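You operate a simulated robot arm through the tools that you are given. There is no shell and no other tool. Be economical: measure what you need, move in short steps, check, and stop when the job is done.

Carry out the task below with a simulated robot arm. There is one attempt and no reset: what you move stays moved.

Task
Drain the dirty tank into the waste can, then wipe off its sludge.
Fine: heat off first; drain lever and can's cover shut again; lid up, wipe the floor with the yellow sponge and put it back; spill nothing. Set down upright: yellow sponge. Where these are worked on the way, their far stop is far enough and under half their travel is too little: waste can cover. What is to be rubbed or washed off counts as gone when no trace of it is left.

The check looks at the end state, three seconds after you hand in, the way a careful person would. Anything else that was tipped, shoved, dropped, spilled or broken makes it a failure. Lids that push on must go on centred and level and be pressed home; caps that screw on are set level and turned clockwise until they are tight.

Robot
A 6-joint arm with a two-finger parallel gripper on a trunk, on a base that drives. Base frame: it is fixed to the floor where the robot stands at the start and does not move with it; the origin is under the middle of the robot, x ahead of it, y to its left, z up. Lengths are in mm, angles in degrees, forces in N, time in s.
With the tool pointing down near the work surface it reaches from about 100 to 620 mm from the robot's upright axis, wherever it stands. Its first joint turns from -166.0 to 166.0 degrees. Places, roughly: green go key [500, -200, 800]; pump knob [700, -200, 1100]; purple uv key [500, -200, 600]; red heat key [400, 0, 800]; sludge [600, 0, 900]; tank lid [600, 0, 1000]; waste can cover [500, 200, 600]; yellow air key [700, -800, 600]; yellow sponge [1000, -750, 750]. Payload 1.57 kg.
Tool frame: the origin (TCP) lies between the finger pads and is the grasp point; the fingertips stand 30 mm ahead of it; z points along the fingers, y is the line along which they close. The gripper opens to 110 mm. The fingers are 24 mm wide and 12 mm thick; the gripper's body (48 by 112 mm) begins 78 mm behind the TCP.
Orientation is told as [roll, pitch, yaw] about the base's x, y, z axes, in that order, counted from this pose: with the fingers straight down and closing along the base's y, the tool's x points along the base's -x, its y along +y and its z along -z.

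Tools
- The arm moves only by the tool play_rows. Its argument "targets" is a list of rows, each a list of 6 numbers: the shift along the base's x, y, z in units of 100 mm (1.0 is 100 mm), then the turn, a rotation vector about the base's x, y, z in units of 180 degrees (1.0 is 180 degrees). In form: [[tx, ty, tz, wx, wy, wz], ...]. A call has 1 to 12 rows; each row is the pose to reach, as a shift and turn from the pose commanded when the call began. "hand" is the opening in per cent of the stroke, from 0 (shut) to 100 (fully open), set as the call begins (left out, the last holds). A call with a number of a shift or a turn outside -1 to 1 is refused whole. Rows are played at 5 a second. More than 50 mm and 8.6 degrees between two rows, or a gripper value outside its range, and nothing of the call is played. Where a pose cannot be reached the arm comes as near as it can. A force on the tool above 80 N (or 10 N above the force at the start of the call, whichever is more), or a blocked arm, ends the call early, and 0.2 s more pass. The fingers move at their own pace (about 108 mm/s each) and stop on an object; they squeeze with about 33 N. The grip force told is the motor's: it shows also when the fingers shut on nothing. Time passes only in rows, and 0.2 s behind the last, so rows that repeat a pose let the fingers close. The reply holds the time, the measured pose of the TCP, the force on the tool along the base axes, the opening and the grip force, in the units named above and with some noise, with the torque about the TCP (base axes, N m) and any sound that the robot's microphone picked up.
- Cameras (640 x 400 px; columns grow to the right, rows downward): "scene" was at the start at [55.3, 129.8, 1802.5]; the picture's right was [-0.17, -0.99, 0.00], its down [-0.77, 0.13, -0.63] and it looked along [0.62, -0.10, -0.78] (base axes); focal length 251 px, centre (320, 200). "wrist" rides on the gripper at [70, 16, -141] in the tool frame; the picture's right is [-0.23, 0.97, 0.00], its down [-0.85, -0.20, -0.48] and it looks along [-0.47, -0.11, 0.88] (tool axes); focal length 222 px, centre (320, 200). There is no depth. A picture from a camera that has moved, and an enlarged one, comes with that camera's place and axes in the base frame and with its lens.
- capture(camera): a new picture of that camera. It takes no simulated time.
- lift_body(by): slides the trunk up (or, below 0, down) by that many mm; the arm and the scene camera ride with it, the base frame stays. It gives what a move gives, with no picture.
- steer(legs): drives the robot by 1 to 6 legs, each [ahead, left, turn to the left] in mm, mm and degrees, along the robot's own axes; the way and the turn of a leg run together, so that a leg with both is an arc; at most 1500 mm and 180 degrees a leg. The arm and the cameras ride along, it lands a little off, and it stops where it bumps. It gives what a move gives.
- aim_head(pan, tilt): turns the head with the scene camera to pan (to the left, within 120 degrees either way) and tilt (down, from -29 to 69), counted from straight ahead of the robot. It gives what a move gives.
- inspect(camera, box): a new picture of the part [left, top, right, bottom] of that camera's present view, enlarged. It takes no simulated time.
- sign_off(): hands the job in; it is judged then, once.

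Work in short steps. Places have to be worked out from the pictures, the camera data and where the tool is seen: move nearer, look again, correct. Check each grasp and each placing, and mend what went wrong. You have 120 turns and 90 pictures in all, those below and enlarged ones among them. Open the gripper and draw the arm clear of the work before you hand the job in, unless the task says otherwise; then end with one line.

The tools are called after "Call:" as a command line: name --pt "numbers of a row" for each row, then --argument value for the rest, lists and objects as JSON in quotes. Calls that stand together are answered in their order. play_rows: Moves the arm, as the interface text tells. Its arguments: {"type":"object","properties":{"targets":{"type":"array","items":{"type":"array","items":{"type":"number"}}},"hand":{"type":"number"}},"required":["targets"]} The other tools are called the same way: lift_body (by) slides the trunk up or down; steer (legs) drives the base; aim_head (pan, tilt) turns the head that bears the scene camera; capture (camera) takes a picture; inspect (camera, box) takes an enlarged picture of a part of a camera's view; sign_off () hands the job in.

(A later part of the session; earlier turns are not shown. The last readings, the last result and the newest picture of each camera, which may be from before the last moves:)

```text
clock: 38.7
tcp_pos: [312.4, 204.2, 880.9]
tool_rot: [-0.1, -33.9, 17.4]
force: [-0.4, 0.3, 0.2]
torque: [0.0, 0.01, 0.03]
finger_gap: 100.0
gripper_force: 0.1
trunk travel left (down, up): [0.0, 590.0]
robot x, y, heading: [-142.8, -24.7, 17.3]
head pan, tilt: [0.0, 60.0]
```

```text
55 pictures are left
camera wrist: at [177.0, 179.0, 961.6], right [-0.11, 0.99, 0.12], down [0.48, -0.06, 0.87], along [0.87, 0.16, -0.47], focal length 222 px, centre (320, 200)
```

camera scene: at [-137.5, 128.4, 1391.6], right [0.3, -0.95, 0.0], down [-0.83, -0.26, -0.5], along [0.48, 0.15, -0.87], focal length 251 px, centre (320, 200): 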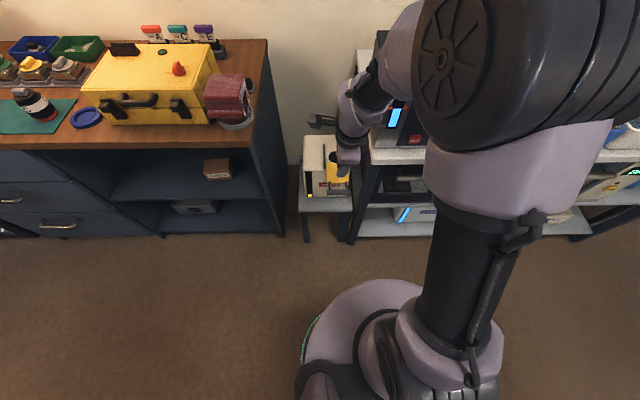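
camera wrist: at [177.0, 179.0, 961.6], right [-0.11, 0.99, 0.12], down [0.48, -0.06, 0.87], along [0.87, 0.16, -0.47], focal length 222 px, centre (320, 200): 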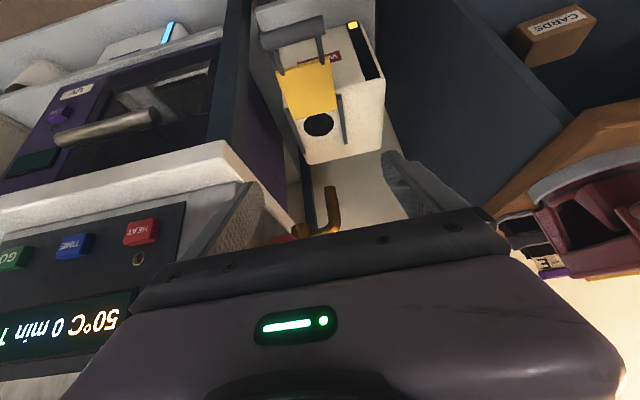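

Position is left and in front of the ball. I shift right 27 mm then go forward so the right finger enters between the ball and the tank.

Call:
play_rows --pt "0.27 -0.2 0.14 0 0 0" --pt "0.5 -0.12 0.14 0 0 0"

Call:
capture --camera "wrist"

```text
clock: 39.3
tcp_pos: [364.8, 195.6, 897.7]
tool_rot: [0.0, -35.2, 17.5]
force: [-0.3, 0.6, -0.5]
torque: [0.02, 0.0, 0.0]
finger_gap: 99.9
gripper_force: 0.1
trunk travel left (down, up): [0.0, 590.0]
robot x, y, heading: [-136.9, -19.6, 17.4]
head pan, tilt: [0.0, 60.0]
```

```text
54 pictures are left
camera wrist: at [228.6, 168.5, 974.3], right [-0.12, 0.98, 0.13], down [0.46, -0.06, 0.88], along [0.88, 0.16, -0.45], focal length 222 px, centre (320, 200)
```

wrist: 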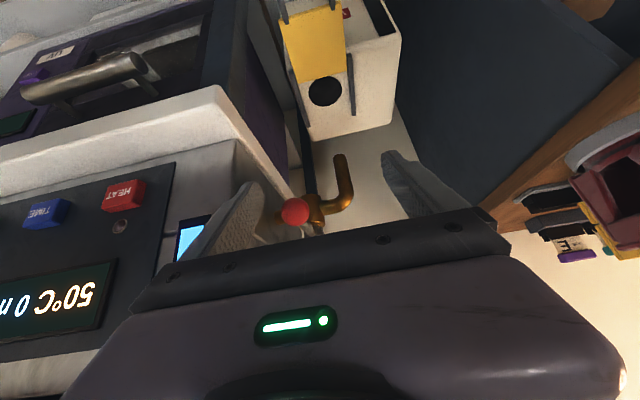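

Ball is lined up just inside the right finger. Move forward 48 mm.

Call:
play_rows --pt "0.15 0.047 0 0 0 0" --pt "0.3 0.094 0 0 0 0" --pt "0.46 0.144 0 0 0 0"

Call:
capture --camera "wrist"

```text
clock: 40.1
tcp_pos: [411.3, 209.5, 896.3]
tool_rot: [-0.1, -35.2, 17.4]
force: [0.2, 0.3, -0.2]
torque: [0.01, 0.04, 0.03]
finger_gap: 100.0
gripper_force: 0.0
trunk travel left (down, up): [0.0, 590.0]
robot x, y, heading: [-140.1, -20.9, 17.7]
head pan, tilt: [0.0, 60.0]
```

```text
53 pictures are left
camera wrist: at [274.8, 183.6, 973.4], right [-0.12, 0.98, 0.13], down [0.46, -0.06, 0.88], along [0.88, 0.16, -0.45], focal length 222 px, centre (320, 200)
```

wrist: 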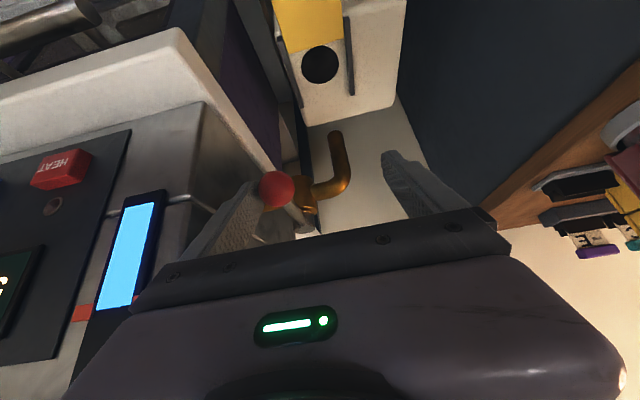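

The ball lies against the right finger. I sweep left along the lever's arc about 45°.

Call:
play_rows --pt "-0.02 0.09 0 0 0 0" --pt "-0.047 0.19 0 0 0 0" --pt "-0.054 0.326 0 0 0 0" --pt "-0.035 0.461 0 0 0 0" --pt "0.003 0.588 0 0 0 0" --pt "0.05 0.7 0 0 0 0"

Call:
capture --camera "wrist"

```text
clock: 41.5
tcp_pos: [414.8, 281.2, 896.6]
tool_rot: [0.0, -35.2, 17.5]
force: [0.2, 0.2, -0.3]
torque: [-0.06, 0.0, 0.03]
finger_gap: 100.1
gripper_force: 0.1
trunk travel left (down, up): [0.0, 590.0]
robot x, y, heading: [-143.0, -23.3, 17.0]
head pan, tilt: [0.0, 60.0]
```

```text
52 pictures are left
camera wrist: at [277.9, 254.0, 973.4], right [-0.12, 0.98, 0.13], down [0.46, -0.06, 0.88], along [0.88, 0.16, -0.45], focal length 222 px, centre (320, 200)
```

wrist: 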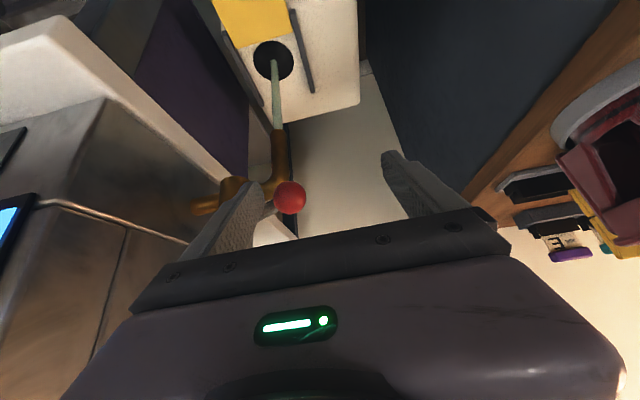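

Liquid is running straight into the hole. I wait and watch the tank level.

Call:
play_rows --pt "0 0 0 0 0 0" --pt "0 0 0 0 0 0" --pt "0 0 0 0 0 0" --pt "0 0 0 0 0 0" --pt "0 0 0 0 0 0" --pt "0 0 0 0 0 0" --pt "0 0 0 0 0 0" --pt "0 0 0 0 0 0" --pt "0 0 0 0 0 0" --pt "0 0 0 0 0 0" --pt "0 0 0 0 0 0" --pt "0 0 0 0 0 0"

Call:
capture --camera "wrist"

Call:
capture --camera "scene"

```text
clock: 44.1
tcp_pos: [414.8, 281.4, 896.7]
tool_rot: [0.0, -35.3, 17.4]
force: [-0.3, -0.3, 0.9]
torque: [0.0, 0.02, -0.02]
finger_gap: 100.3
gripper_force: 0.1
trunk travel left (down, up): [0.0, 590.0]
robot x, y, heading: [-143.7, -24.8, 17.2]
head pan, tilt: [0.0, 60.0]
```

```text
51 pictures are left
camera wrist: at [277.9, 253.5, 973.2], right [-0.12, 0.98, 0.13], down [0.46, -0.06, 0.88], along [0.88, 0.16, -0.45], focal length 222 px, centre (320, 200)
```

wrist: 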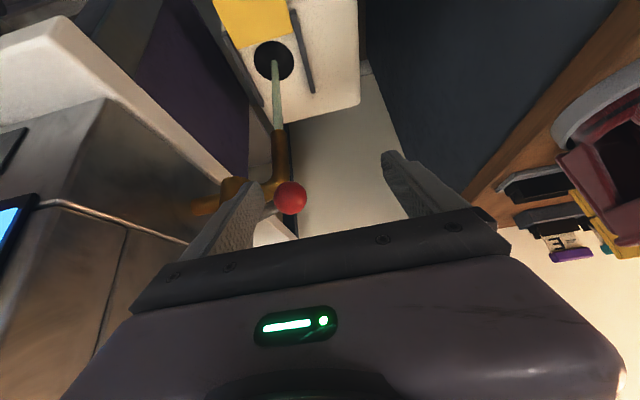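

```text
50 pictures are left
camera scene: at [-137.4, 128.5, 1391.6], right [0.3, -0.95, 0.0], down [-0.83, -0.26, -0.5], along [0.48, 0.15, -0.87], focal length 251 px, centre (320, 200)
```

scene: 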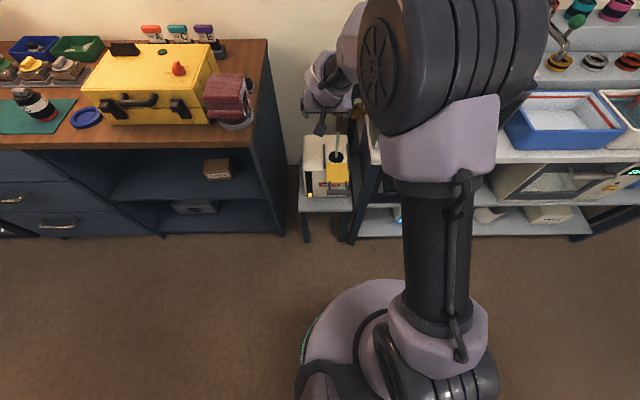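

I back straight off the lever so the level gauge and the stream come into view, then wait there.

Call:
play_rows --pt "-0.4 -0.126 0 0 0 0" --pt "-0.8 -0.25 0 0 0 0" --pt "-0.95 -0.45 0 0 0 0" --pt "-0.95 -0.6 0 0 0 0" --pt "-0.95 -0.6 0 0 0 0" --pt "-0.95 -0.6 0 0 0 0" --pt "-0.95 -0.6 0 0 0 0" --pt "-0.95 -0.6 0 0 0 0" --pt "-0.95 -0.6 0 0 0 0" --pt "-0.95 -0.6 0 0 0 0" --pt "-0.95 -0.6 0 0 0 0" --pt "-0.95 -0.6 0 0 0 0"

Call:
capture --camera "wrist"

```text
clock: 46.7
tcp_pos: [320.6, 219.0, 893.6]
tool_rot: [0.0, -35.1, 17.6]
force: [-0.1, 0.2, -0.6]
torque: [0.03, 0.01, 0.0]
finger_gap: 100.1
gripper_force: 0.0
trunk travel left (down, up): [0.0, 590.0]
robot x, y, heading: [-141.9, -24.1, 17.3]
head pan, tilt: [0.0, 60.0]
```

```text
49 pictures are left
camera wrist: at [183.9, 192.4, 970.9], right [-0.12, 0.98, 0.13], down [0.46, -0.06, 0.88], along [0.88, 0.16, -0.45], focal length 222 px, centre (320, 200)
```

wrist: 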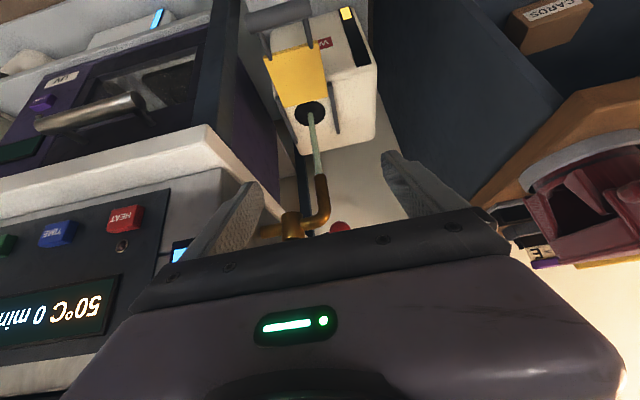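

Flow continues steadily. I wait longer.

Call:
play_rows --pt "0 0 0 0 0 0" --pt "0 0 0 0 0 0" --pt "0 0 0 0 0 0" --pt "0 0 0 0 0 0" --pt "0 0 0 0 0 0" --pt "0 0 0 0 0 0" --pt "0 0 0 0 0 0" --pt "0 0 0 0 0 0" --pt "0 0 0 0 0 0" --pt "0 0 0 0 0 0" --pt "0 0 0 0 0 0" --pt "0 0 0 0 0 0"

Call:
play_rows --pt "0 0 0 0 0 0" --pt "0 0 0 0 0 0" --pt "0 0 0 0 0 0" --pt "0 0 0 0 0 0" --pt "0 0 0 0 0 0" --pt "0 0 0 0 0 0" --pt "0 0 0 0 0 0" --pt "0 0 0 0 0 0" --pt "0 0 0 0 0 0" --pt "0 0 0 0 0 0" --pt "0 0 0 0 0 0" --pt "0 0 0 0 0 0"

Call:
play_rows --pt "-0.1 -0.3 0 0 0 0" --pt "-0.2 -0.6 0 0 0 0" --pt "-0.2 -0.9 0.2 0 0 0" --pt "-0.2 -0.9 0.5 0 0 0" --pt "-0.2 -0.9 0.5 0 0 0" --pt "-0.2 -0.9 0.5 0 0 0" --pt "-0.2 -0.9 0.5 0 0 0" --pt "-0.2 -0.9 0.5 0 0 0" --pt "-0.2 -0.9 0.5 0 0 0" --pt "-0.2 -0.9 0.5 0 0 0"

Call:
capture --camera "wrist"

```text
clock: 49.3
tcp_pos: [321.1, 218.3, 893.8]
tool_rot: [-0.1, -35.2, 17.5]
force: [-0.5, -0.2, 0.0]
torque: [0.04, -0.01, 0.0]
finger_gap: 100.1
gripper_force: 0.0
trunk travel left (down, up): [0.0, 590.0]
robot x, y, heading: [-141.2, -20.4, 17.5]
head pan, tilt: [0.0, 60.0]
```

```text
clock: 51.9
tcp_pos: [321.2, 217.3, 893.0]
tool_rot: [0.0, -35.2, 17.5]
force: [0.2, 0.2, -0.2]
torque: [0.01, -0.04, 0.01]
finger_gap: 99.9
gripper_force: 0.0
trunk travel left (down, up): [0.0, 590.0]
robot x, y, heading: [-140.7, -20.3, 17.3]
head pan, tilt: [0.0, 60.0]
```

```text
clock: 54.1
tcp_pos: [300.6, 130.5, 945.9]
tool_rot: [0.0, -35.1, 17.5]
force: [0.1, 0.6, -0.1]
torque: [0.0, 0.0, -0.02]
finger_gap: 100.2
gripper_force: 0.1
out of reach, approached as far as the arm can: row 3, 4
trunk travel left (down, up): [0.0, 590.0]
robot x, y, heading: [-141.3, -28.0, 17.2]
head pan, tilt: [0.0, 60.0]
```

```text
48 pictures are left
camera wrist: at [164.3, 103.4, 1022.2], right [-0.12, 0.98, 0.13], down [0.46, -0.06, 0.88], along [0.88, 0.16, -0.45], focal length 222 px, centre (320, 200)
```

wrist: 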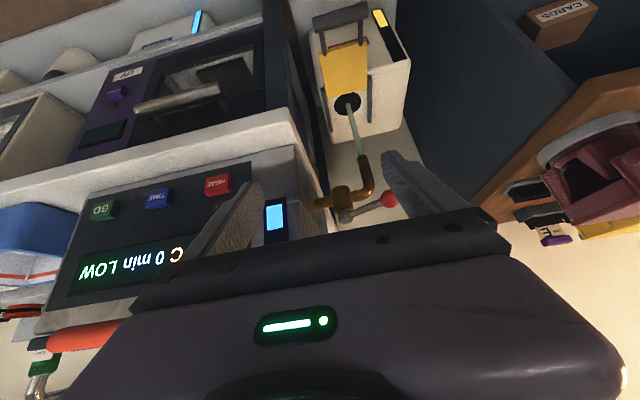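

The display says LOW and the gauge is dropping. Keep waiting.

Call:
play_rows --pt "0 0 0 0 0 0" --pt "0 0 0 0 0 0" --pt "0 0 0 0 0 0" --pt "0 0 0 0 0 0" --pt "0 0 0 0 0 0" --pt "0 0 0 0 0 0" --pt "0 0 0 0 0 0" --pt "0 0 0 0 0 0" --pt "0 0 0 0 0 0" --pt "0 0 0 0 0 0" --pt "0 0 0 0 0 0" --pt "0 0 0 0 0 0"

Call:
play_rows --pt "0 0 0 0 0 0" --pt "0 0 0 0 0 0" --pt "0 0 0 0 0 0" --pt "0 0 0 0 0 0" --pt "0 0 0 0 0 0" --pt "0 0 0 0 0 0" --pt "0 0 0 0 0 0" --pt "0 0 0 0 0 0" --pt "0 0 0 0 0 0" --pt "0 0 0 0 0 0" --pt "0 0 0 0 0 0" --pt "0 0 0 0 0 0"

Call:
play_rows --pt "0 0 0 0 0 0" --pt "0 0 0 0 0 0" --pt "0 0 0 0 0 0" --pt "0 0 0 0 0 0" --pt "0 0 0 0 0 0" --pt "0 0 0 0 0 0" --pt "0 0 0 0 0 0" --pt "0 0 0 0 0 0" --pt "0 0 0 0 0 0" --pt "0 0 0 0 0 0" --pt "0 0 0 0 0 0" --pt "0 0 0 0 0 0"

Call:
play_rows --pt "0 0 0 0 0 0" --pt "0 0 0 0 0 0" --pt "0 0 0 0 0 0" --pt "0 0 0 0 0 0" --pt "0 0 0 0 0 0" --pt "0 0 0 0 0 0" --pt "0 0 0 0 0 0" --pt "0 0 0 0 0 0" --pt "0 0 0 0 0 0" --pt "0 0 0 0 0 0" --pt "0 0 0 0 0 0" --pt "0 0 0 0 0 0"

Call:
capture --camera "wrist"

Call:
capture --camera "scene"

```text
clock: 56.7
tcp_pos: [301.7, 129.5, 945.0]
tool_rot: [0.0, -35.2, 17.5]
force: [-0.1, 0.1, -0.8]
torque: [-0.01, -0.01, -0.01]
finger_gap: 99.9
gripper_force: 0.0
trunk travel left (down, up): [0.0, 590.0]
robot x, y, heading: [-142.4, -20.7, 17.3]
head pan, tilt: [0.0, 60.0]
```

```text
clock: 59.3
tcp_pos: [301.1, 130.0, 945.3]
tool_rot: [0.0, -35.1, 17.5]
force: [-0.1, 0.0, 0.1]
torque: [-0.03, 0.02, 0.0]
finger_gap: 100.1
gripper_force: 0.0
trunk travel left (down, up): [0.0, 590.0]
robot x, y, heading: [-142.4, -21.5, 17.3]
head pan, tilt: [0.0, 60.0]
```

```text
clock: 61.9
tcp_pos: [301.5, 130.4, 945.5]
tool_rot: [0.0, -35.2, 17.5]
force: [1.0, 0.3, -0.1]
torque: [0.0, 0.04, 0.03]
finger_gap: 100.0
gripper_force: 0.0
trunk travel left (down, up): [0.0, 590.0]
robot x, y, heading: [-138.4, -23.5, 17.5]
head pan, tilt: [0.0, 60.0]
```

```text
clock: 64.5
tcp_pos: [301.0, 129.3, 945.0]
tool_rot: [0.0, -35.2, 17.5]
force: [0.5, 0.5, -0.4]
torque: [0.01, 0.0, 0.0]
finger_gap: 100.2
gripper_force: 0.2
trunk travel left (down, up): [0.0, 590.0]
robot x, y, heading: [-139.4, -22.1, 17.4]
head pan, tilt: [0.0, 60.0]
```

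```text
47 pictures are left
camera wrist: at [164.3, 103.4, 1022.2], right [-0.12, 0.98, 0.13], down [0.46, -0.06, 0.88], along [0.88, 0.16, -0.45], focal length 222 px, centre (320, 200)
```

wrist: 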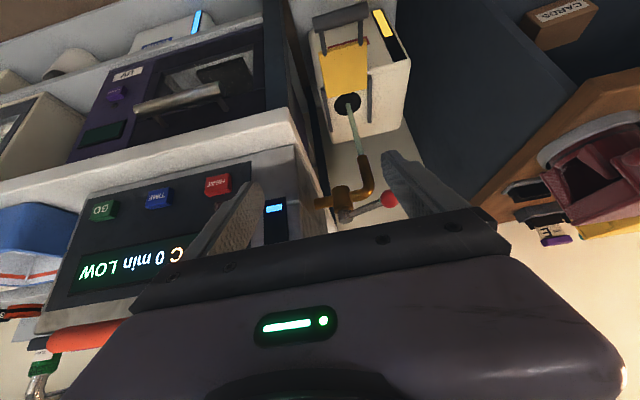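

```text
46 pictures are left
camera scene: at [-137.4, 128.5, 1391.6], right [0.3, -0.95, 0.0], down [-0.83, -0.26, -0.5], along [0.48, 0.15, -0.87], focal length 251 px, centre (320, 200)
```

scene: 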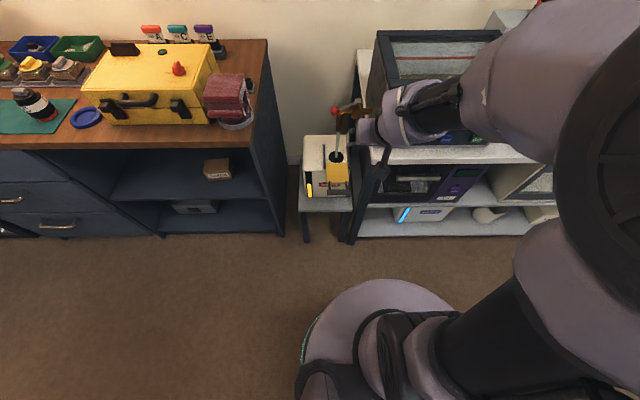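

Gauge nearly empty. Wait more.

Call:
play_rows --pt "0 0 0 0 0 0" --pt "0 0 0 0 0 0" --pt "0 0 0 0 0 0" --pt "0 0 0 0 0 0" --pt "0 0 0 0 0 0" --pt "0 0 0 0 0 0" --pt "0 0 0 0 0 0" --pt "0 0 0 0 0 0" --pt "0 0 0 0 0 0" --pt "0 0 0 0 0 0" --pt "0 0 0 0 0 0" --pt "0 0 0 0 0 0"

Call:
play_rows --pt "0 0 0 0 0 0" --pt "0 0 0 0 0 0" --pt "0 0 0 0 0 0" --pt "0 0 0 0 0 0" --pt "0 0 0 0 0 0" --pt "0 0 0 0 0 0" --pt "0 0 0 0 0 0" --pt "0 0 0 0 0 0" --pt "0 0 0 0 0 0" --pt "0 0 0 0 0 0" --pt "0 0 0 0 0 0" --pt "0 0 0 0 0 0"

Call:
play_rows --pt "0 0 0 0 0 0" --pt "0 0 0 0 0 0" --pt "0 0 0 0 0 0" --pt "0 0 0 0 0 0" --pt "0 0 0 0 0 0" --pt "0 0 0 0 0 0" --pt "0 0 0 0 0 0" --pt "0 0 0 0 0 0" --pt "0 0 0 0 0 0" --pt "0 0 0 0 0 0" --pt "0 0 0 0 0 0" --pt "0 0 0 0 0 0"

Call:
capture --camera "wrist"

```text
clock: 67.1
tcp_pos: [302.9, 130.6, 944.5]
tool_rot: [0.0, -35.2, 17.5]
force: [0.3, -0.1, 0.1]
torque: [-0.02, 0.01, -0.02]
finger_gap: 99.9
gripper_force: 0.1
trunk travel left (down, up): [0.0, 590.0]
robot x, y, heading: [-137.6, -23.8, 17.3]
head pan, tilt: [0.0, 60.0]
```

```text
clock: 69.7
tcp_pos: [302.7, 129.9, 945.0]
tool_rot: [0.0, -35.2, 17.4]
force: [0.0, -0.2, 0.2]
torque: [0.01, -0.01, -0.03]
finger_gap: 100.2
gripper_force: 0.0
trunk travel left (down, up): [0.0, 590.0]
robot x, y, heading: [-141.4, -21.3, 17.0]
head pan, tilt: [0.0, 60.0]
```

```text
clock: 72.3
tcp_pos: [301.8, 130.0, 944.9]
tool_rot: [0.0, -35.2, 17.5]
force: [0.4, -1.3, 0.6]
torque: [0.02, 0.01, -0.01]
finger_gap: 100.1
gripper_force: 0.1
trunk travel left (down, up): [0.0, 590.0]
robot x, y, heading: [-142.6, -20.9, 17.2]
head pan, tilt: [0.0, 60.0]
```

```text
45 pictures are left
camera wrist: at [164.3, 103.4, 1022.2], right [-0.12, 0.98, 0.13], down [0.46, -0.06, 0.88], along [0.88, 0.16, -0.45], focal length 222 px, centre (320, 200)
```

wrist: 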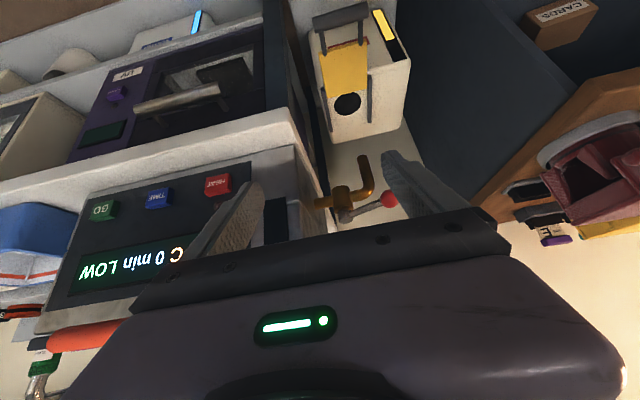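

Drained: stream stopped, gauge empty. Now I shut the fingers and move to the left of the lever ball to push it back closed.

Call:
play_rows --pt "-0.05 0.35 -0.1 0 0 0" --pt "-0.1 0.7 -0.3 0 0 0" --pt "-0.14 0.95 -0.49 0 0 0" --hand 0

Call:
play_rows --pt "0.3 0.15 0 0 0 0" --pt "0.6 0.28 0 0 0 0" --pt "0.9 0.38 0 0 0 0"

Call:
capture --camera "wrist"

```text
clock: 73.1
tcp_pos: [288.9, 220.1, 897.4]
tool_rot: [0.0, -35.2, 17.6]
force: [0.2, 0.6, 0.9]
torque: [0.0, -0.02, 0.0]
finger_gap: 0.3
gripper_force: 21.4
trunk travel left (down, up): [0.0, 590.0]
robot x, y, heading: [-144.2, -23.1, 17.7]
head pan, tilt: [0.0, 60.0]
```

```text
clock: 73.9
tcp_pos: [380.6, 260.0, 895.6]
tool_rot: [-0.1, -35.3, 17.5]
force: [-0.8, -0.3, -0.2]
torque: [0.02, -0.01, 0.0]
finger_gap: 0.1
gripper_force: 21.5
trunk travel left (down, up): [0.0, 590.0]
robot x, y, heading: [-136.7, -22.8, 17.6]
head pan, tilt: [0.0, 60.0]
```

```text
44 pictures are left
camera wrist: at [242.5, 233.4, 972.5], right [-0.12, 0.98, 0.13], down [0.46, -0.06, 0.88], along [0.88, 0.16, -0.45], focal length 222 px, centre (320, 200)
```

wrist: 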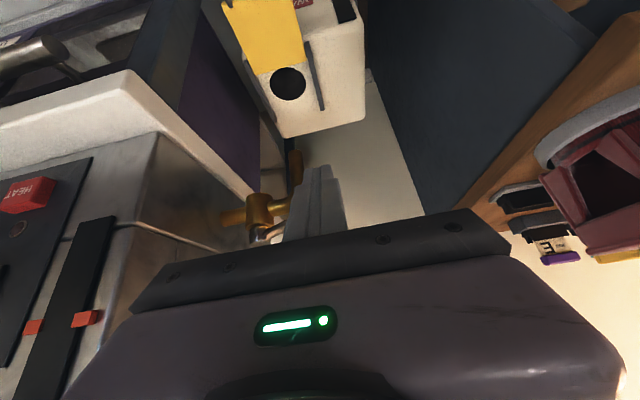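

I shift 15 mm further left before going past the ball, then forward.

Call:
play_rows --pt "-0.05 0.16 0 0 0 0" --pt "0.25 0.25 0 0 0 0" --pt "0.54 0.34 0 0 0 0"

Call:
capture --camera "wrist"

```text
clock: 74.7
tcp_pos: [431.3, 295.0, 894.1]
tool_rot: [0.0, -35.2, 17.6]
force: [0.5, 0.2, -0.1]
torque: [0.03, 0.0, 0.04]
finger_gap: 0.2
gripper_force: 21.4
trunk travel left (down, up): [0.0, 590.0]
robot x, y, heading: [-140.6, -24.0, 17.3]
head pan, tilt: [0.0, 60.0]
```

```text
43 pictures are left
camera wrist: at [294.2, 269.6, 970.2], right [-0.12, 0.98, 0.13], down [0.46, -0.06, 0.88], along [0.88, 0.16, -0.45], focal length 222 px, centre (320, 200)
```

wrist: 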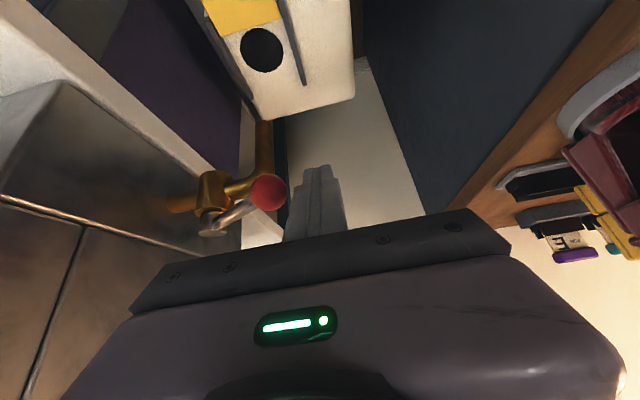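

Ball at (n 500, l 113), finger just left of it. I sweep it back along the arc to the closed stop.

Call:
play_rows --pt "0.052 -0.131 0 0 0 0" --pt "-0.063 -0.3 0 0 0 0" --pt "-0.134 -0.49 0 0 0 0" --pt "-0.152 -0.694 0 0 0 0" --pt "-0.117 -0.892 0 0 0 0" --pt "-0.098 -0.954 0 0 0 0"

Call:
capture --camera "wrist"

```text
clock: 76.1
tcp_pos: [422.4, 204.9, 894.2]
tool_rot: [-0.1, -35.2, 17.6]
force: [-2.6, 12.5, 0.0]
torque: [0.16, 0.04, -0.06]
finger_gap: 0.0
gripper_force: 21.2
trunk travel left (down, up): [0.0, 590.0]
robot x, y, heading: [-137.6, -21.2, 16.9]
head pan, tilt: [0.0, 60.0]
```

```text
42 pictures are left
camera wrist: at [284.6, 177.6, 972.1], right [-0.12, 0.98, 0.13], down [0.46, -0.06, 0.88], along [0.88, 0.16, -0.45], focal length 222 px, centre (320, 200)
```

wrist: 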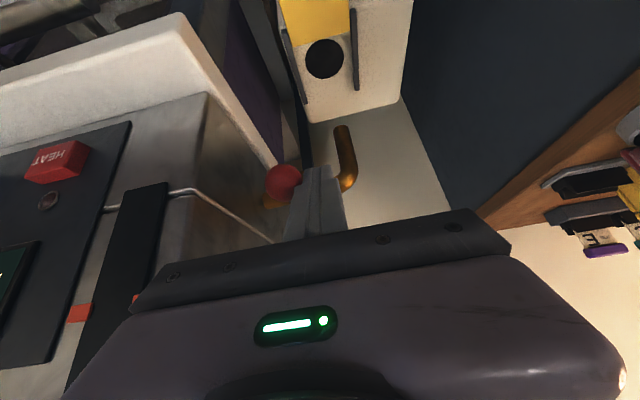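

The ball is back at its start place with contact force. A slight extra push to be sure, then withdraw.

Call:
play_rows --pt "0.01 -0.04 0 0 0 0" --pt "0.012 -0.06 0 0 0 0"

Call:
play_rows --pt "-0.02 0.12 0 0 0 0" --pt "-0.4 0.05 0 0 0 0" --pt "-0.8 -0.05 0 0 0 0" --pt "-0.95 0.1 0 0 0 0"

Call:
capture --camera "wrist"

```text
clock: 76.7
tcp_pos: [422.9, 203.4, 895.4]
tool_rot: [-0.3, -35.2, 17.9]
force: [-8.1, 60.5, -1.1]
torque: [0.67, 0.11, -0.22]
finger_gap: 0.0
gripper_force: 21.1
trunk travel left (down, up): [0.0, 590.0]
robot x, y, heading: [-137.6, -20.6, 17.6]
head pan, tilt: [0.0, 60.0]
```

```text
clock: 77.7
tcp_pos: [328.4, 205.7, 896.1]
tool_rot: [0.0, -35.2, 17.5]
force: [0.1, -0.4, 0.0]
torque: [0.03, 0.0, -0.01]
finger_gap: 0.0
gripper_force: 21.1
trunk travel left (down, up): [0.0, 590.0]
robot x, y, heading: [-139.9, -23.4, 17.2]
head pan, tilt: [0.0, 60.0]
```

```text
41 pictures are left
camera wrist: at [190.4, 179.7, 972.8], right [-0.12, 0.98, 0.13], down [0.46, -0.06, 0.88], along [0.88, 0.16, -0.45], focal length 222 px, centre (320, 200)
```

wrist: 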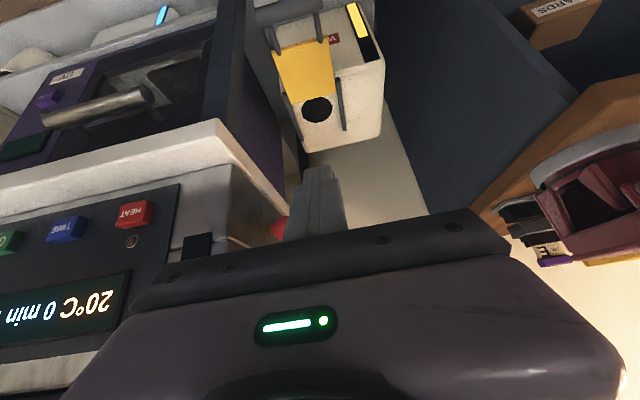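

Lever is firmly closed and the temperature has dropped to 20°C. Next, the can cover: I go down in front of the pulled-out bar with shut fingers, tilt about 13°.

Call:
play_rows --pt "-0.17 -0.04 -0.1 -0.0123 0.0389 0" --pt "-0.35 -0.07 -0.4 -0.0245 0.0777 0" --pt "-0.5 -0.1 -0.8 -0.0368 0.1166 0" --pt "-0.5 -0.1 -0.95 -0.0368 0.1166 0"

Call:
play_rows --pt "0 0 -0.4 0 0 0" --pt "0 0 -0.8 0 0 0"

Call:
capture --camera "wrist"

```text
clock: 78.7
tcp_pos: [279.5, 194.0, 802.9]
tool_rot: [0.1, -13.1, 17.5]
force: [0.7, 1.1, 0.3]
torque: [0.02, 0.01, -0.02]
finger_gap: 0.0
gripper_force: 21.0
out of reach, approached as far as the arm can: row 1
trunk travel left (down, up): [0.0, 590.0]
robot x, y, heading: [-140.2, -21.7, 17.2]
head pan, tilt: [0.0, 60.0]
```

```text
clock: 79.3
tcp_pos: [276.6, 195.3, 723.0]
tool_rot: [0.0, -13.1, 17.5]
force: [-0.1, -1.0, -0.5]
torque: [0.01, 0.0, 0.05]
finger_gap: 0.0
gripper_force: 20.9
trunk travel left (down, up): [0.0, 590.0]
robot x, y, heading: [-139.8, -21.5, 17.2]
head pan, tilt: [0.0, 60.0]
```

```text
40 pictures are left
camera wrist: at [175.6, 180.8, 846.5], right [-0.08, 1.0, 0.05], down [0.75, 0.03, 0.66], along [0.66, 0.09, -0.75], focal length 222 px, centre (320, 200)
```

wrist: 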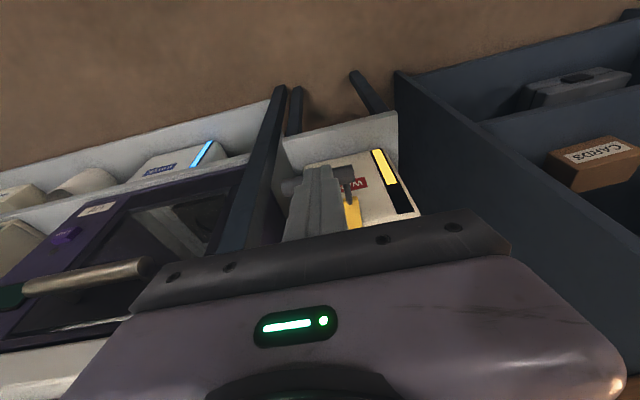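

The finger is centred in front of the bar. Lower to bar height, then push it closed.

Call:
play_rows --pt "0 0 -0.3 0 0 0" --pt "0 0 -0.58 0 0 0"

Call:
play_rows --pt "0.12 0.038 0 0 0 0" --pt "0.24 0.076 0 0 0 0" --pt "0.36 0.114 0 0 0 0" --pt "0.48 0.151 0 0 0 0" --pt "0.6 0.189 0 0 0 0" --pt "0.72 0.227 0 0 0 0" --pt "0.84 0.265 0 0 0 0"

Call:
capture --camera "wrist"

```text
clock: 79.9
tcp_pos: [278.3, 193.9, 666.3]
tool_rot: [0.0, -13.1, 17.5]
force: [-0.6, 0.1, 0.1]
torque: [-0.02, 0.02, -0.02]
finger_gap: 0.0
gripper_force: 21.4
trunk travel left (down, up): [0.0, 590.0]
robot x, y, heading: [-138.5, -19.0, 17.3]
head pan, tilt: [0.0, 60.0]
```

```text
clock: 81.5
tcp_pos: [361.4, 221.5, 663.2]
tool_rot: [-0.1, -13.1, 17.5]
force: [0.2, -0.3, -0.8]
torque: [0.04, -0.06, 0.0]
finger_gap: 0.0
gripper_force: 21.3
out of reach, approached as far as the arm can: row 1, 2
trunk travel left (down, up): [0.0, 590.0]
robot x, y, heading: [-137.3, -23.3, 17.3]
head pan, tilt: [0.0, 60.0]
```

```text
39 pictures are left
camera wrist: at [260.4, 207.5, 786.8], right [-0.08, 1.0, 0.05], down [0.75, 0.03, 0.66], along [0.66, 0.09, -0.75], focal length 222 px, centre (320, 200)
```

wrist: 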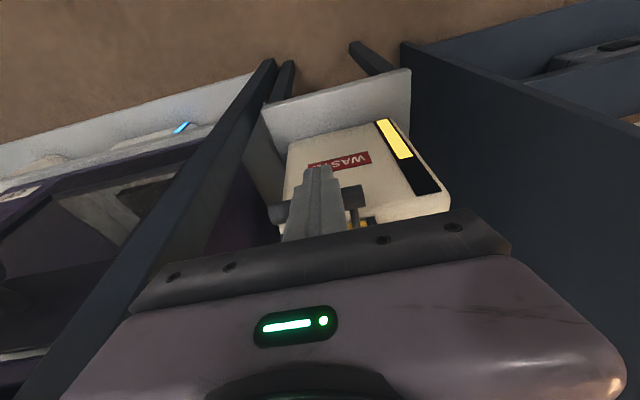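

Pushed most of the way with little resistance. Continue till the stop.

Call:
play_rows --pt "0.04 0.013 0 0 0 0" --pt "0.08 0.025 0 0 0 0" --pt "0.12 0.038 0 0 0 0" --pt "0.16 0.05 0 0 0 0" --pt "0.2 0.063 0 0 0 0" --pt "0.24 0.075 0 0 0 0"

Call:
capture --camera "wrist"

```text
clock: 82.9
tcp_pos: [372.4, 226.5, 657.9]
tool_rot: [-0.2, -11.6, 17.4]
force: [-13.9, -3.5, -1.1]
torque: [0.15, 0.24, 0.11]
finger_gap: 0.1
gripper_force: 21.7
trunk travel left (down, up): [0.0, 590.0]
robot x, y, heading: [-143.9, -22.3, 17.3]
head pan, tilt: [0.0, 60.0]
stopped in row 6: the force on the tool passed its limit at 85 N (the readings are from after the stop); the commanded pose is now the measured one
```

```text
38 pictures are left
camera wrist: at [274.3, 212.6, 783.5], right [-0.08, 1.0, 0.04], down [0.77, 0.03, 0.64], along [0.64, 0.08, -0.76], focal length 222 px, centre (320, 200)
```

wrist: 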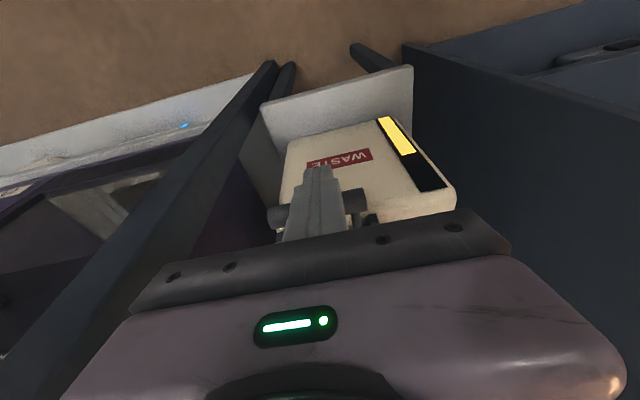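

Cover is against its closed stop. I retreat, raise, and shift the robot right to line up with the lid handle (n≈400, l≈−181, z≈1003).

Call:
play_rows --pt "-0.3 -0.095 0 0 0 0" --pt "-0.5 -0.16 0.1 0 0 0" --pt "-0.5 -0.16 0.5 0 0 0" --pt "-0.5 -0.16 0.95 0 0 0"

Call:
play_rows --pt "0 0 0.4 0 0 0" --pt "0 0 0.8 0 0 0" --pt "0 0 1.0 0 0 0"

Call:
capture --camera "wrist"

Call:
lift_body --by 110

Call:
steer --legs '[[0, -170, 0]]'

Call:
capture --camera "scene"

```text
clock: 83.9
tcp_pos: [324.8, 212.7, 752.5]
tool_rot: [-0.2, -11.9, 17.4]
force: [-0.6, -0.7, 0.0]
torque: [0.03, 0.0, 0.02]
finger_gap: 0.1
gripper_force: 21.1
trunk travel left (down, up): [0.0, 590.0]
robot x, y, heading: [-144.7, -25.4, 17.0]
head pan, tilt: [0.0, 60.0]
```

```text
clock: 84.7
tcp_pos: [322.1, 211.1, 852.6]
tool_rot: [-0.2, -12.0, 17.3]
force: [0.1, 0.1, -0.5]
torque: [-0.01, -0.01, 0.01]
finger_gap: 0.0
gripper_force: 21.6
trunk travel left (down, up): [0.0, 590.0]
robot x, y, heading: [-143.4, -22.9, 17.4]
head pan, tilt: [0.0, 60.0]
```

```text
37 pictures are left
camera wrist: at [224.2, 197.3, 978.9], right [-0.08, 1.0, 0.04], down [0.76, 0.03, 0.65], along [0.64, 0.08, -0.76], focal length 222 px, centre (320, 200)
```

wrist: 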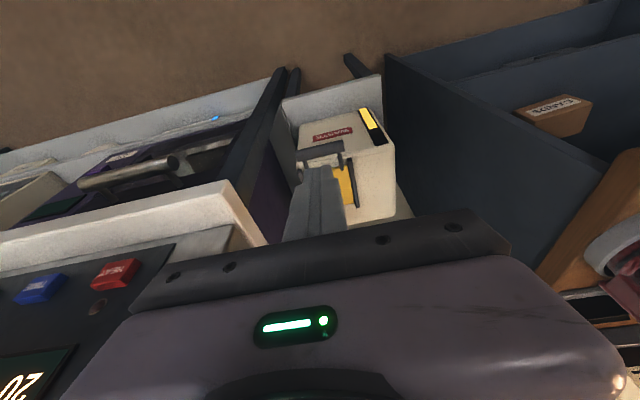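

```text
clock: 86.1
tcp_pos: [321.9, 211.3, 962.5]
tool_rot: [-0.1, -12.0, 17.5]
force: [-0.4, 0.1, -0.1]
torque: [0.0, 0.03, 0.0]
finger_gap: 0.0
gripper_force: 21.1
trunk travel left (down, up): [-110.0, 480.0]
robot x, y, heading: [-140.5, -23.0, 17.2]
head pan, tilt: [0.0, 60.0]
```

```text
clock: 87.6
tcp_pos: [375.1, 48.5, 963.1]
tool_rot: [0.0, -12.0, 17.4]
force: [0.3, -0.3, -0.4]
torque: [0.05, 0.01, -0.03]
finger_gap: 0.0
gripper_force: 21.0
trunk travel left (down, up): [-110.0, 480.0]
robot x, y, heading: [-90.7, -186.8, 17.4]
head pan, tilt: [0.0, 60.0]
```

```text
36 pictures are left
camera scene: at [-87.5, -35.9, 1501.7], right [0.3, -0.95, 0.0], down [-0.83, -0.26, -0.5], along [0.48, 0.15, -0.87], focal length 251 px, centre (320, 200)
```

scene: 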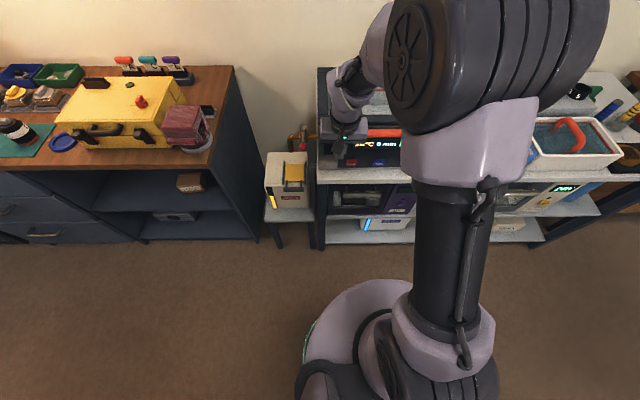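

Cover shut, can in place. Now I tilt the tool to 45° and move right toward the middle of the lid handle.

Call:
play_rows --pt "-0.1 -0.2 -0.05 0.0138 -0.0437 0" --pt "-0.05 -0.45 -0.1 0.0276 -0.0874 0" --pt "0.05 -0.7 -0.15 0.0414 -0.1311 0" --pt "0.1 -0.95 -0.15 0.0552 -0.1749 0" --hand 55

Call:
capture --camera "wrist"

```text
clock: 88.6
tcp_pos: [380.7, -16.4, 970.8]
tool_rot: [-5.2, -38.3, 17.7]
force: [-0.6, 1.9, 1.6]
torque: [-0.02, -0.01, -0.02]
finger_gap: 60.7
gripper_force: 0.1
out of reach, approached as far as the arm can: row 2, 3, 4
trunk travel left (down, up): [-110.0, 480.0]
robot x, y, heading: [-88.4, -184.5, 17.6]
head pan, tilt: [0.0, 60.0]
```

```text
35 pictures are left
camera wrist: at [237.6, -32.3, 1039.0], right [-0.07, 0.99, 0.07], down [0.39, -0.04, 0.92], along [0.92, 0.09, -0.39], focal length 222 px, centre (320, 200)
```

wrist: 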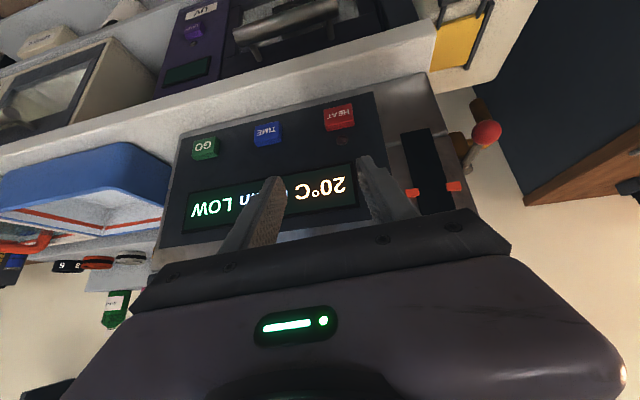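

Need a bit more distance for this tilt: back the robot 80 mm, then correct orientation and move to the handle middle.

Call:
steer --legs '[[-80, 0, 0]]'

Call:
play_rows --pt "0.25 -0.2 0.0 0.01 -0.01 0" --pt "0.5 -0.4 0 0.035 -0.02 0" --pt "0.7 -0.6 0 0.038 -0.028 0" --pt "0.86 -0.8 0 0.038 -0.028 0"

Call:
capture --camera "wrist"

```text
clock: 89.6
tcp_pos: [305.1, -42.0, 971.6]
tool_rot: [-5.2, -38.4, 17.7]
force: [-0.2, -0.3, -1.4]
torque: [-0.01, -0.01, 0.0]
finger_gap: 60.2
gripper_force: 0.1
trunk travel left (down, up): [-110.0, 480.0]
robot x, y, heading: [-168.1, -208.7, 17.2]
head pan, tilt: [0.0, 60.0]
```

```text
clock: 90.6
tcp_pos: [357.0, -106.8, 976.5]
tool_rot: [-4.4, -35.8, 13.5]
force: [-0.8, -0.6, -0.2]
torque: [0.0, -0.02, 0.0]
finger_gap: 60.9
gripper_force: 0.2
out of reach, approached as far as the arm can: row 2, 3, 4
trunk travel left (down, up): [-110.0, 480.0]
robot x, y, heading: [-168.3, -208.0, 17.2]
head pan, tilt: [0.0, 60.0]
```

```text
34 pictures are left
camera wrist: at [215.1, -113.2, 1050.7], right [0.0, 1.0, 0.07], down [0.43, -0.06, 0.9], along [0.9, 0.03, -0.43], focal length 222 px, centre (320, 200)
```

wrist: 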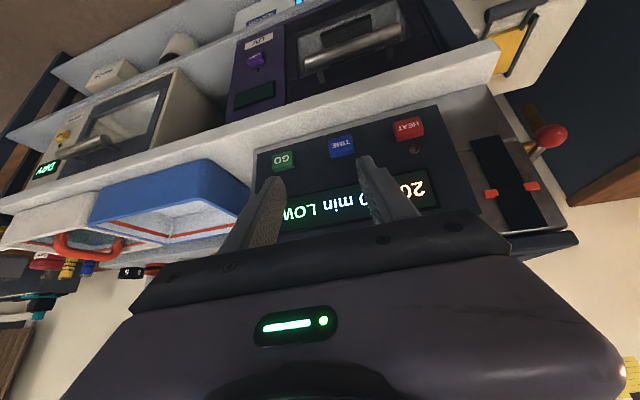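

Lower relative height seems the obstacle, so I drop the trunk and raise the arm instead, correcting the orientation meanwhile.

Call:
lift_body --by -110

Call:
play_rows --pt "0.0 0.1 0.3 0.008 -0.011 0.009" --pt "0.05 0.2 0.6 0.016 -0.023 0.018" --pt "0.1 0.3 0.95 0.031 -0.045 0.036" --pt "0.2 0.4 1.0 0.031 -0.045 0.036" --pt "0.3 0.4 1.0 0.031 -0.045 0.036"

Call:
capture --camera "wrist"

```text
clock: 92.0
tcp_pos: [356.7, -108.2, 866.3]
tool_rot: [-4.4, -35.7, 13.4]
force: [0.5, -0.4, -0.8]
torque: [-0.03, 0.0, 0.02]
finger_gap: 60.6
gripper_force: 0.0
trunk travel left (down, up): [0.0, 590.0]
robot x, y, heading: [-168.6, -209.4, 17.4]
head pan, tilt: [0.0, 60.0]
```

```text
clock: 93.2
tcp_pos: [385.4, -66.4, 965.6]
tool_rot: [-0.1, -45.1, 17.1]
force: [-0.9, 0.6, -0.2]
torque: [-0.01, 0.0, 0.0]
finger_gap: 60.3
gripper_force: 0.1
out of reach, approached as far as the arm can: row 3
trunk travel left (down, up): [0.0, 590.0]
robot x, y, heading: [-170.0, -206.5, 17.2]
head pan, tilt: [0.0, 60.0]
```

```text
33 pictures are left
camera wrist: at [238.0, -95.7, 1016.5], right [-0.13, 0.98, 0.16], down [0.31, -0.11, 0.94], along [0.94, 0.17, -0.29], focal length 222 px, centre (320, 200)
```

wrist: 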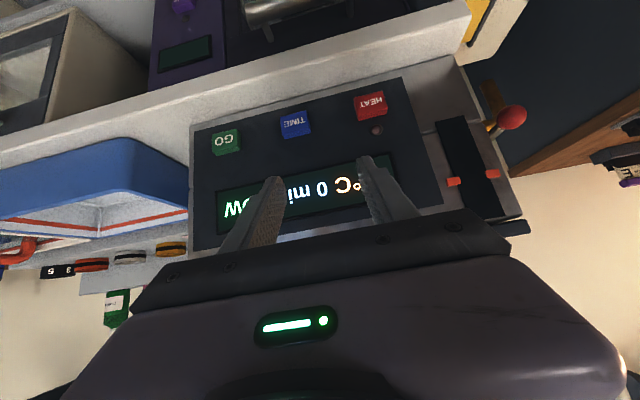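

Tilt 45° achieved at n≈348, l≈−179, z 966. I look from the scene camera at the handle and fingers.

Call:
aim_head --pan 0 --tilt 45

Call:
inspect --camera "scene" --box '[240, 80, 440, 220]'

```text
clock: 94.0
tcp_pos: [384.5, -67.5, 964.8]
tool_rot: [-0.1, -45.2, 17.1]
force: [-0.1, 0.8, -0.3]
torque: [-0.02, 0.03, 0.02]
finger_gap: 60.2
gripper_force: 0.2
trunk travel left (down, up): [0.0, 590.0]
robot x, y, heading: [-165.4, -210.2, 17.4]
head pan, tilt: [0.0, 45.0]
```

```text
2.86 times, centred on (340, 150) of scene
camera zoom: at [-149.5, -54.7, 1411.1], right [0.3, -0.96, 0.0], down [-0.68, -0.21, -0.71], along [0.68, 0.21, -0.71], focal length 718 px, centre (263, 343)
```

zoom: 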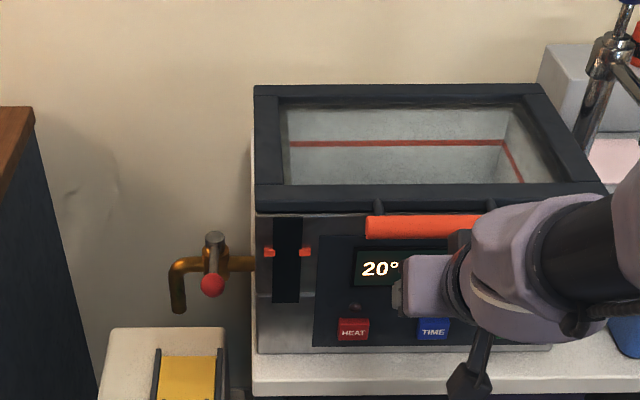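

Bar is at n≈405, z≈1003, with the lid front at n≈430. I go under and forward, then lift slightly to feel contact.

Call:
play_rows --pt "0.18 0.057 0 0 0 0" --pt "0.36 0.114 0 0 0 0" --pt "0.36 0.114 0.15 0 0 0" --pt "0.36 0.114 0.28 0 0 0" --pt "0.36 0.114 0.4 0 0 0"

Call:
inspect --camera "scene" --box '[240, 80, 440, 220]'

```text
clock: 95.2
tcp_pos: [420.4, -57.1, 1005.8]
tool_rot: [-0.1, -45.1, 17.1]
force: [-1.4, -1.2, -2.1]
torque: [-0.08, -0.07, 0.14]
finger_gap: 59.7
gripper_force: 0.1
trunk travel left (down, up): [0.0, 590.0]
robot x, y, heading: [-166.1, -212.4, 17.1]
head pan, tilt: [0.0, 45.0]
```

```text
2.86 times, centred on (340, 150) of scene
camera zoom: at [-149.5, -54.8, 1411.1], right [0.3, -0.96, 0.0], down [-0.68, -0.21, -0.71], along [0.68, 0.21, -0.71], focal length 718 px, centre (263, 343)
```

zoom: 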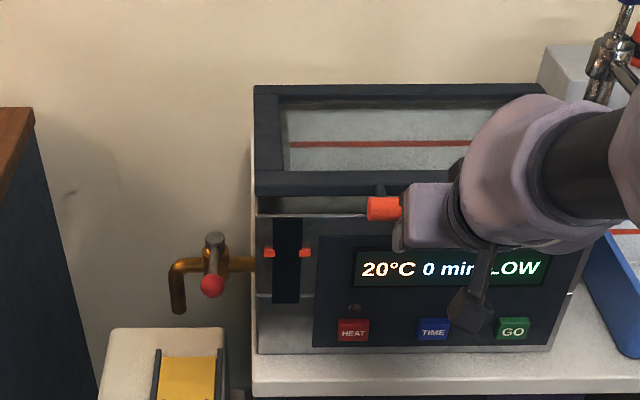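

The lid is lifting with only a few newtons. Continue along its arc.

Call:
play_rows --pt "0.03 0.01 0.22 0 0 0" --pt "0.07 0.022 0.43 0 0 0" --pt "0.14 0.045 0.64 0 0 0" --pt "0.21 0.067 0.84 0 0 0" --pt "0.265 0.084 0.95 0 0 0"

Call:
capture --camera "scene"

```text
clock: 96.4
tcp_pos: [439.8, -66.4, 1076.8]
tool_rot: [0.1, -45.2, 17.4]
force: [-2.9, -0.7, -1.6]
torque: [-0.07, -0.08, 0.13]
finger_gap: 61.3
gripper_force: 1.0
out of reach, approached as far as the arm can: row 3, 4, 5
trunk travel left (down, up): [0.0, 590.0]
robot x, y, heading: [-167.6, -206.6, 17.1]
head pan, tilt: [0.0, 45.0]
```

```text
30 pictures are left
camera scene: at [-149.8, -54.6, 1411.1], right [0.3, -0.96, 0.0], down [-0.68, -0.21, -0.71], along [0.68, 0.21, -0.71], focal length 251 px, centre (320, 200)
```

scene: 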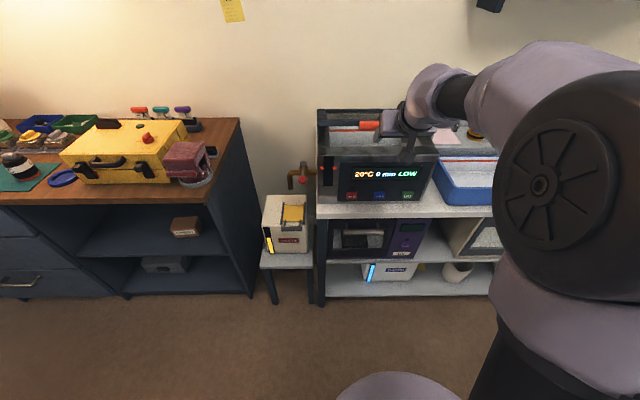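

The arm is at its outer reach, so I use drive and trunk lift alternately to carry on along the arc.

Call:
steer --legs '[[12, 0, 0]]'

Call:
lift_body --by 30

Call:
steer --legs '[[18, 0, 0]]'

Call:
lift_body --by 30

Call:
steer --legs '[[18, 0, 0]]'

Call:
capture --camera "scene"

```text
clock: 97.2
tcp_pos: [450.6, -62.9, 1075.8]
tool_rot: [0.0, -45.1, 17.3]
force: [-1.9, -0.4, -1.2]
torque: [-0.03, -0.11, 0.11]
finger_gap: 60.2
gripper_force: 0.0
trunk travel left (down, up): [0.0, 590.0]
robot x, y, heading: [-157.9, -205.8, 17.0]
head pan, tilt: [0.0, 45.0]
```

```text
clock: 97.9
tcp_pos: [450.8, -62.6, 1106.4]
tool_rot: [0.1, -45.2, 17.2]
force: [-3.1, -0.7, -1.1]
torque: [-0.01, -0.09, 0.17]
finger_gap: 60.6
gripper_force: 0.1
trunk travel left (down, up): [-30.0, 560.0]
robot x, y, heading: [-150.6, -205.2, 17.3]
head pan, tilt: [0.0, 45.0]
```

```text
clock: 98.7
tcp_pos: [470.1, -56.3, 1107.2]
tool_rot: [0.1, -45.2, 17.3]
force: [-0.5, 0.6, -1.7]
torque: [-0.07, -0.03, 0.0]
finger_gap: 60.5
gripper_force: 0.1
trunk travel left (down, up): [-30.0, 560.0]
robot x, y, heading: [-139.1, -200.2, 16.8]
head pan, tilt: [0.0, 45.0]
```

```text
clock: 99.4
tcp_pos: [469.4, -57.3, 1137.0]
tool_rot: [0.1, -45.1, 17.3]
force: [-2.0, -0.9, -0.7]
torque: [0.0, -0.02, 0.11]
finger_gap: 60.4
gripper_force: 0.1
trunk travel left (down, up): [-60.0, 530.0]
robot x, y, heading: [-139.6, -201.3, 17.2]
head pan, tilt: [0.0, 45.0]
```

```text
clock: 100.2
tcp_pos: [487.5, -52.1, 1136.6]
tool_rot: [0.1, -45.2, 17.3]
force: [0.2, -0.9, -1.5]
torque: [-0.09, -0.02, 0.01]
finger_gap: 60.4
gripper_force: 0.0
trunk travel left (down, up): [-60.0, 530.0]
robot x, y, heading: [-120.3, -190.3, 16.8]
head pan, tilt: [0.0, 45.0]
```

```text
29 pictures are left
camera scene: at [-103.3, -40.3, 1471.1], right [0.3, -0.95, 0.0], down [-0.68, -0.21, -0.71], along [0.68, 0.21, -0.71], focal length 251 px, centre (320, 200)
```

scene: 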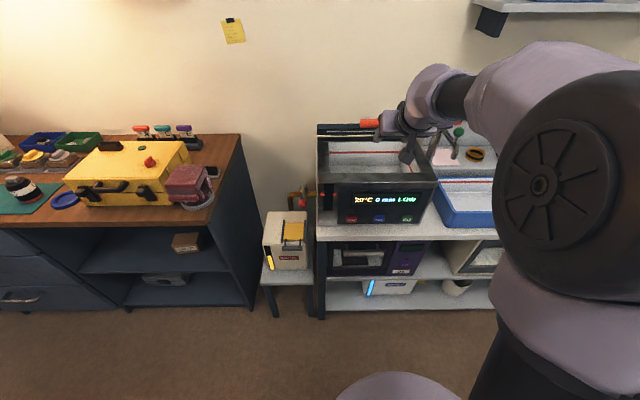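

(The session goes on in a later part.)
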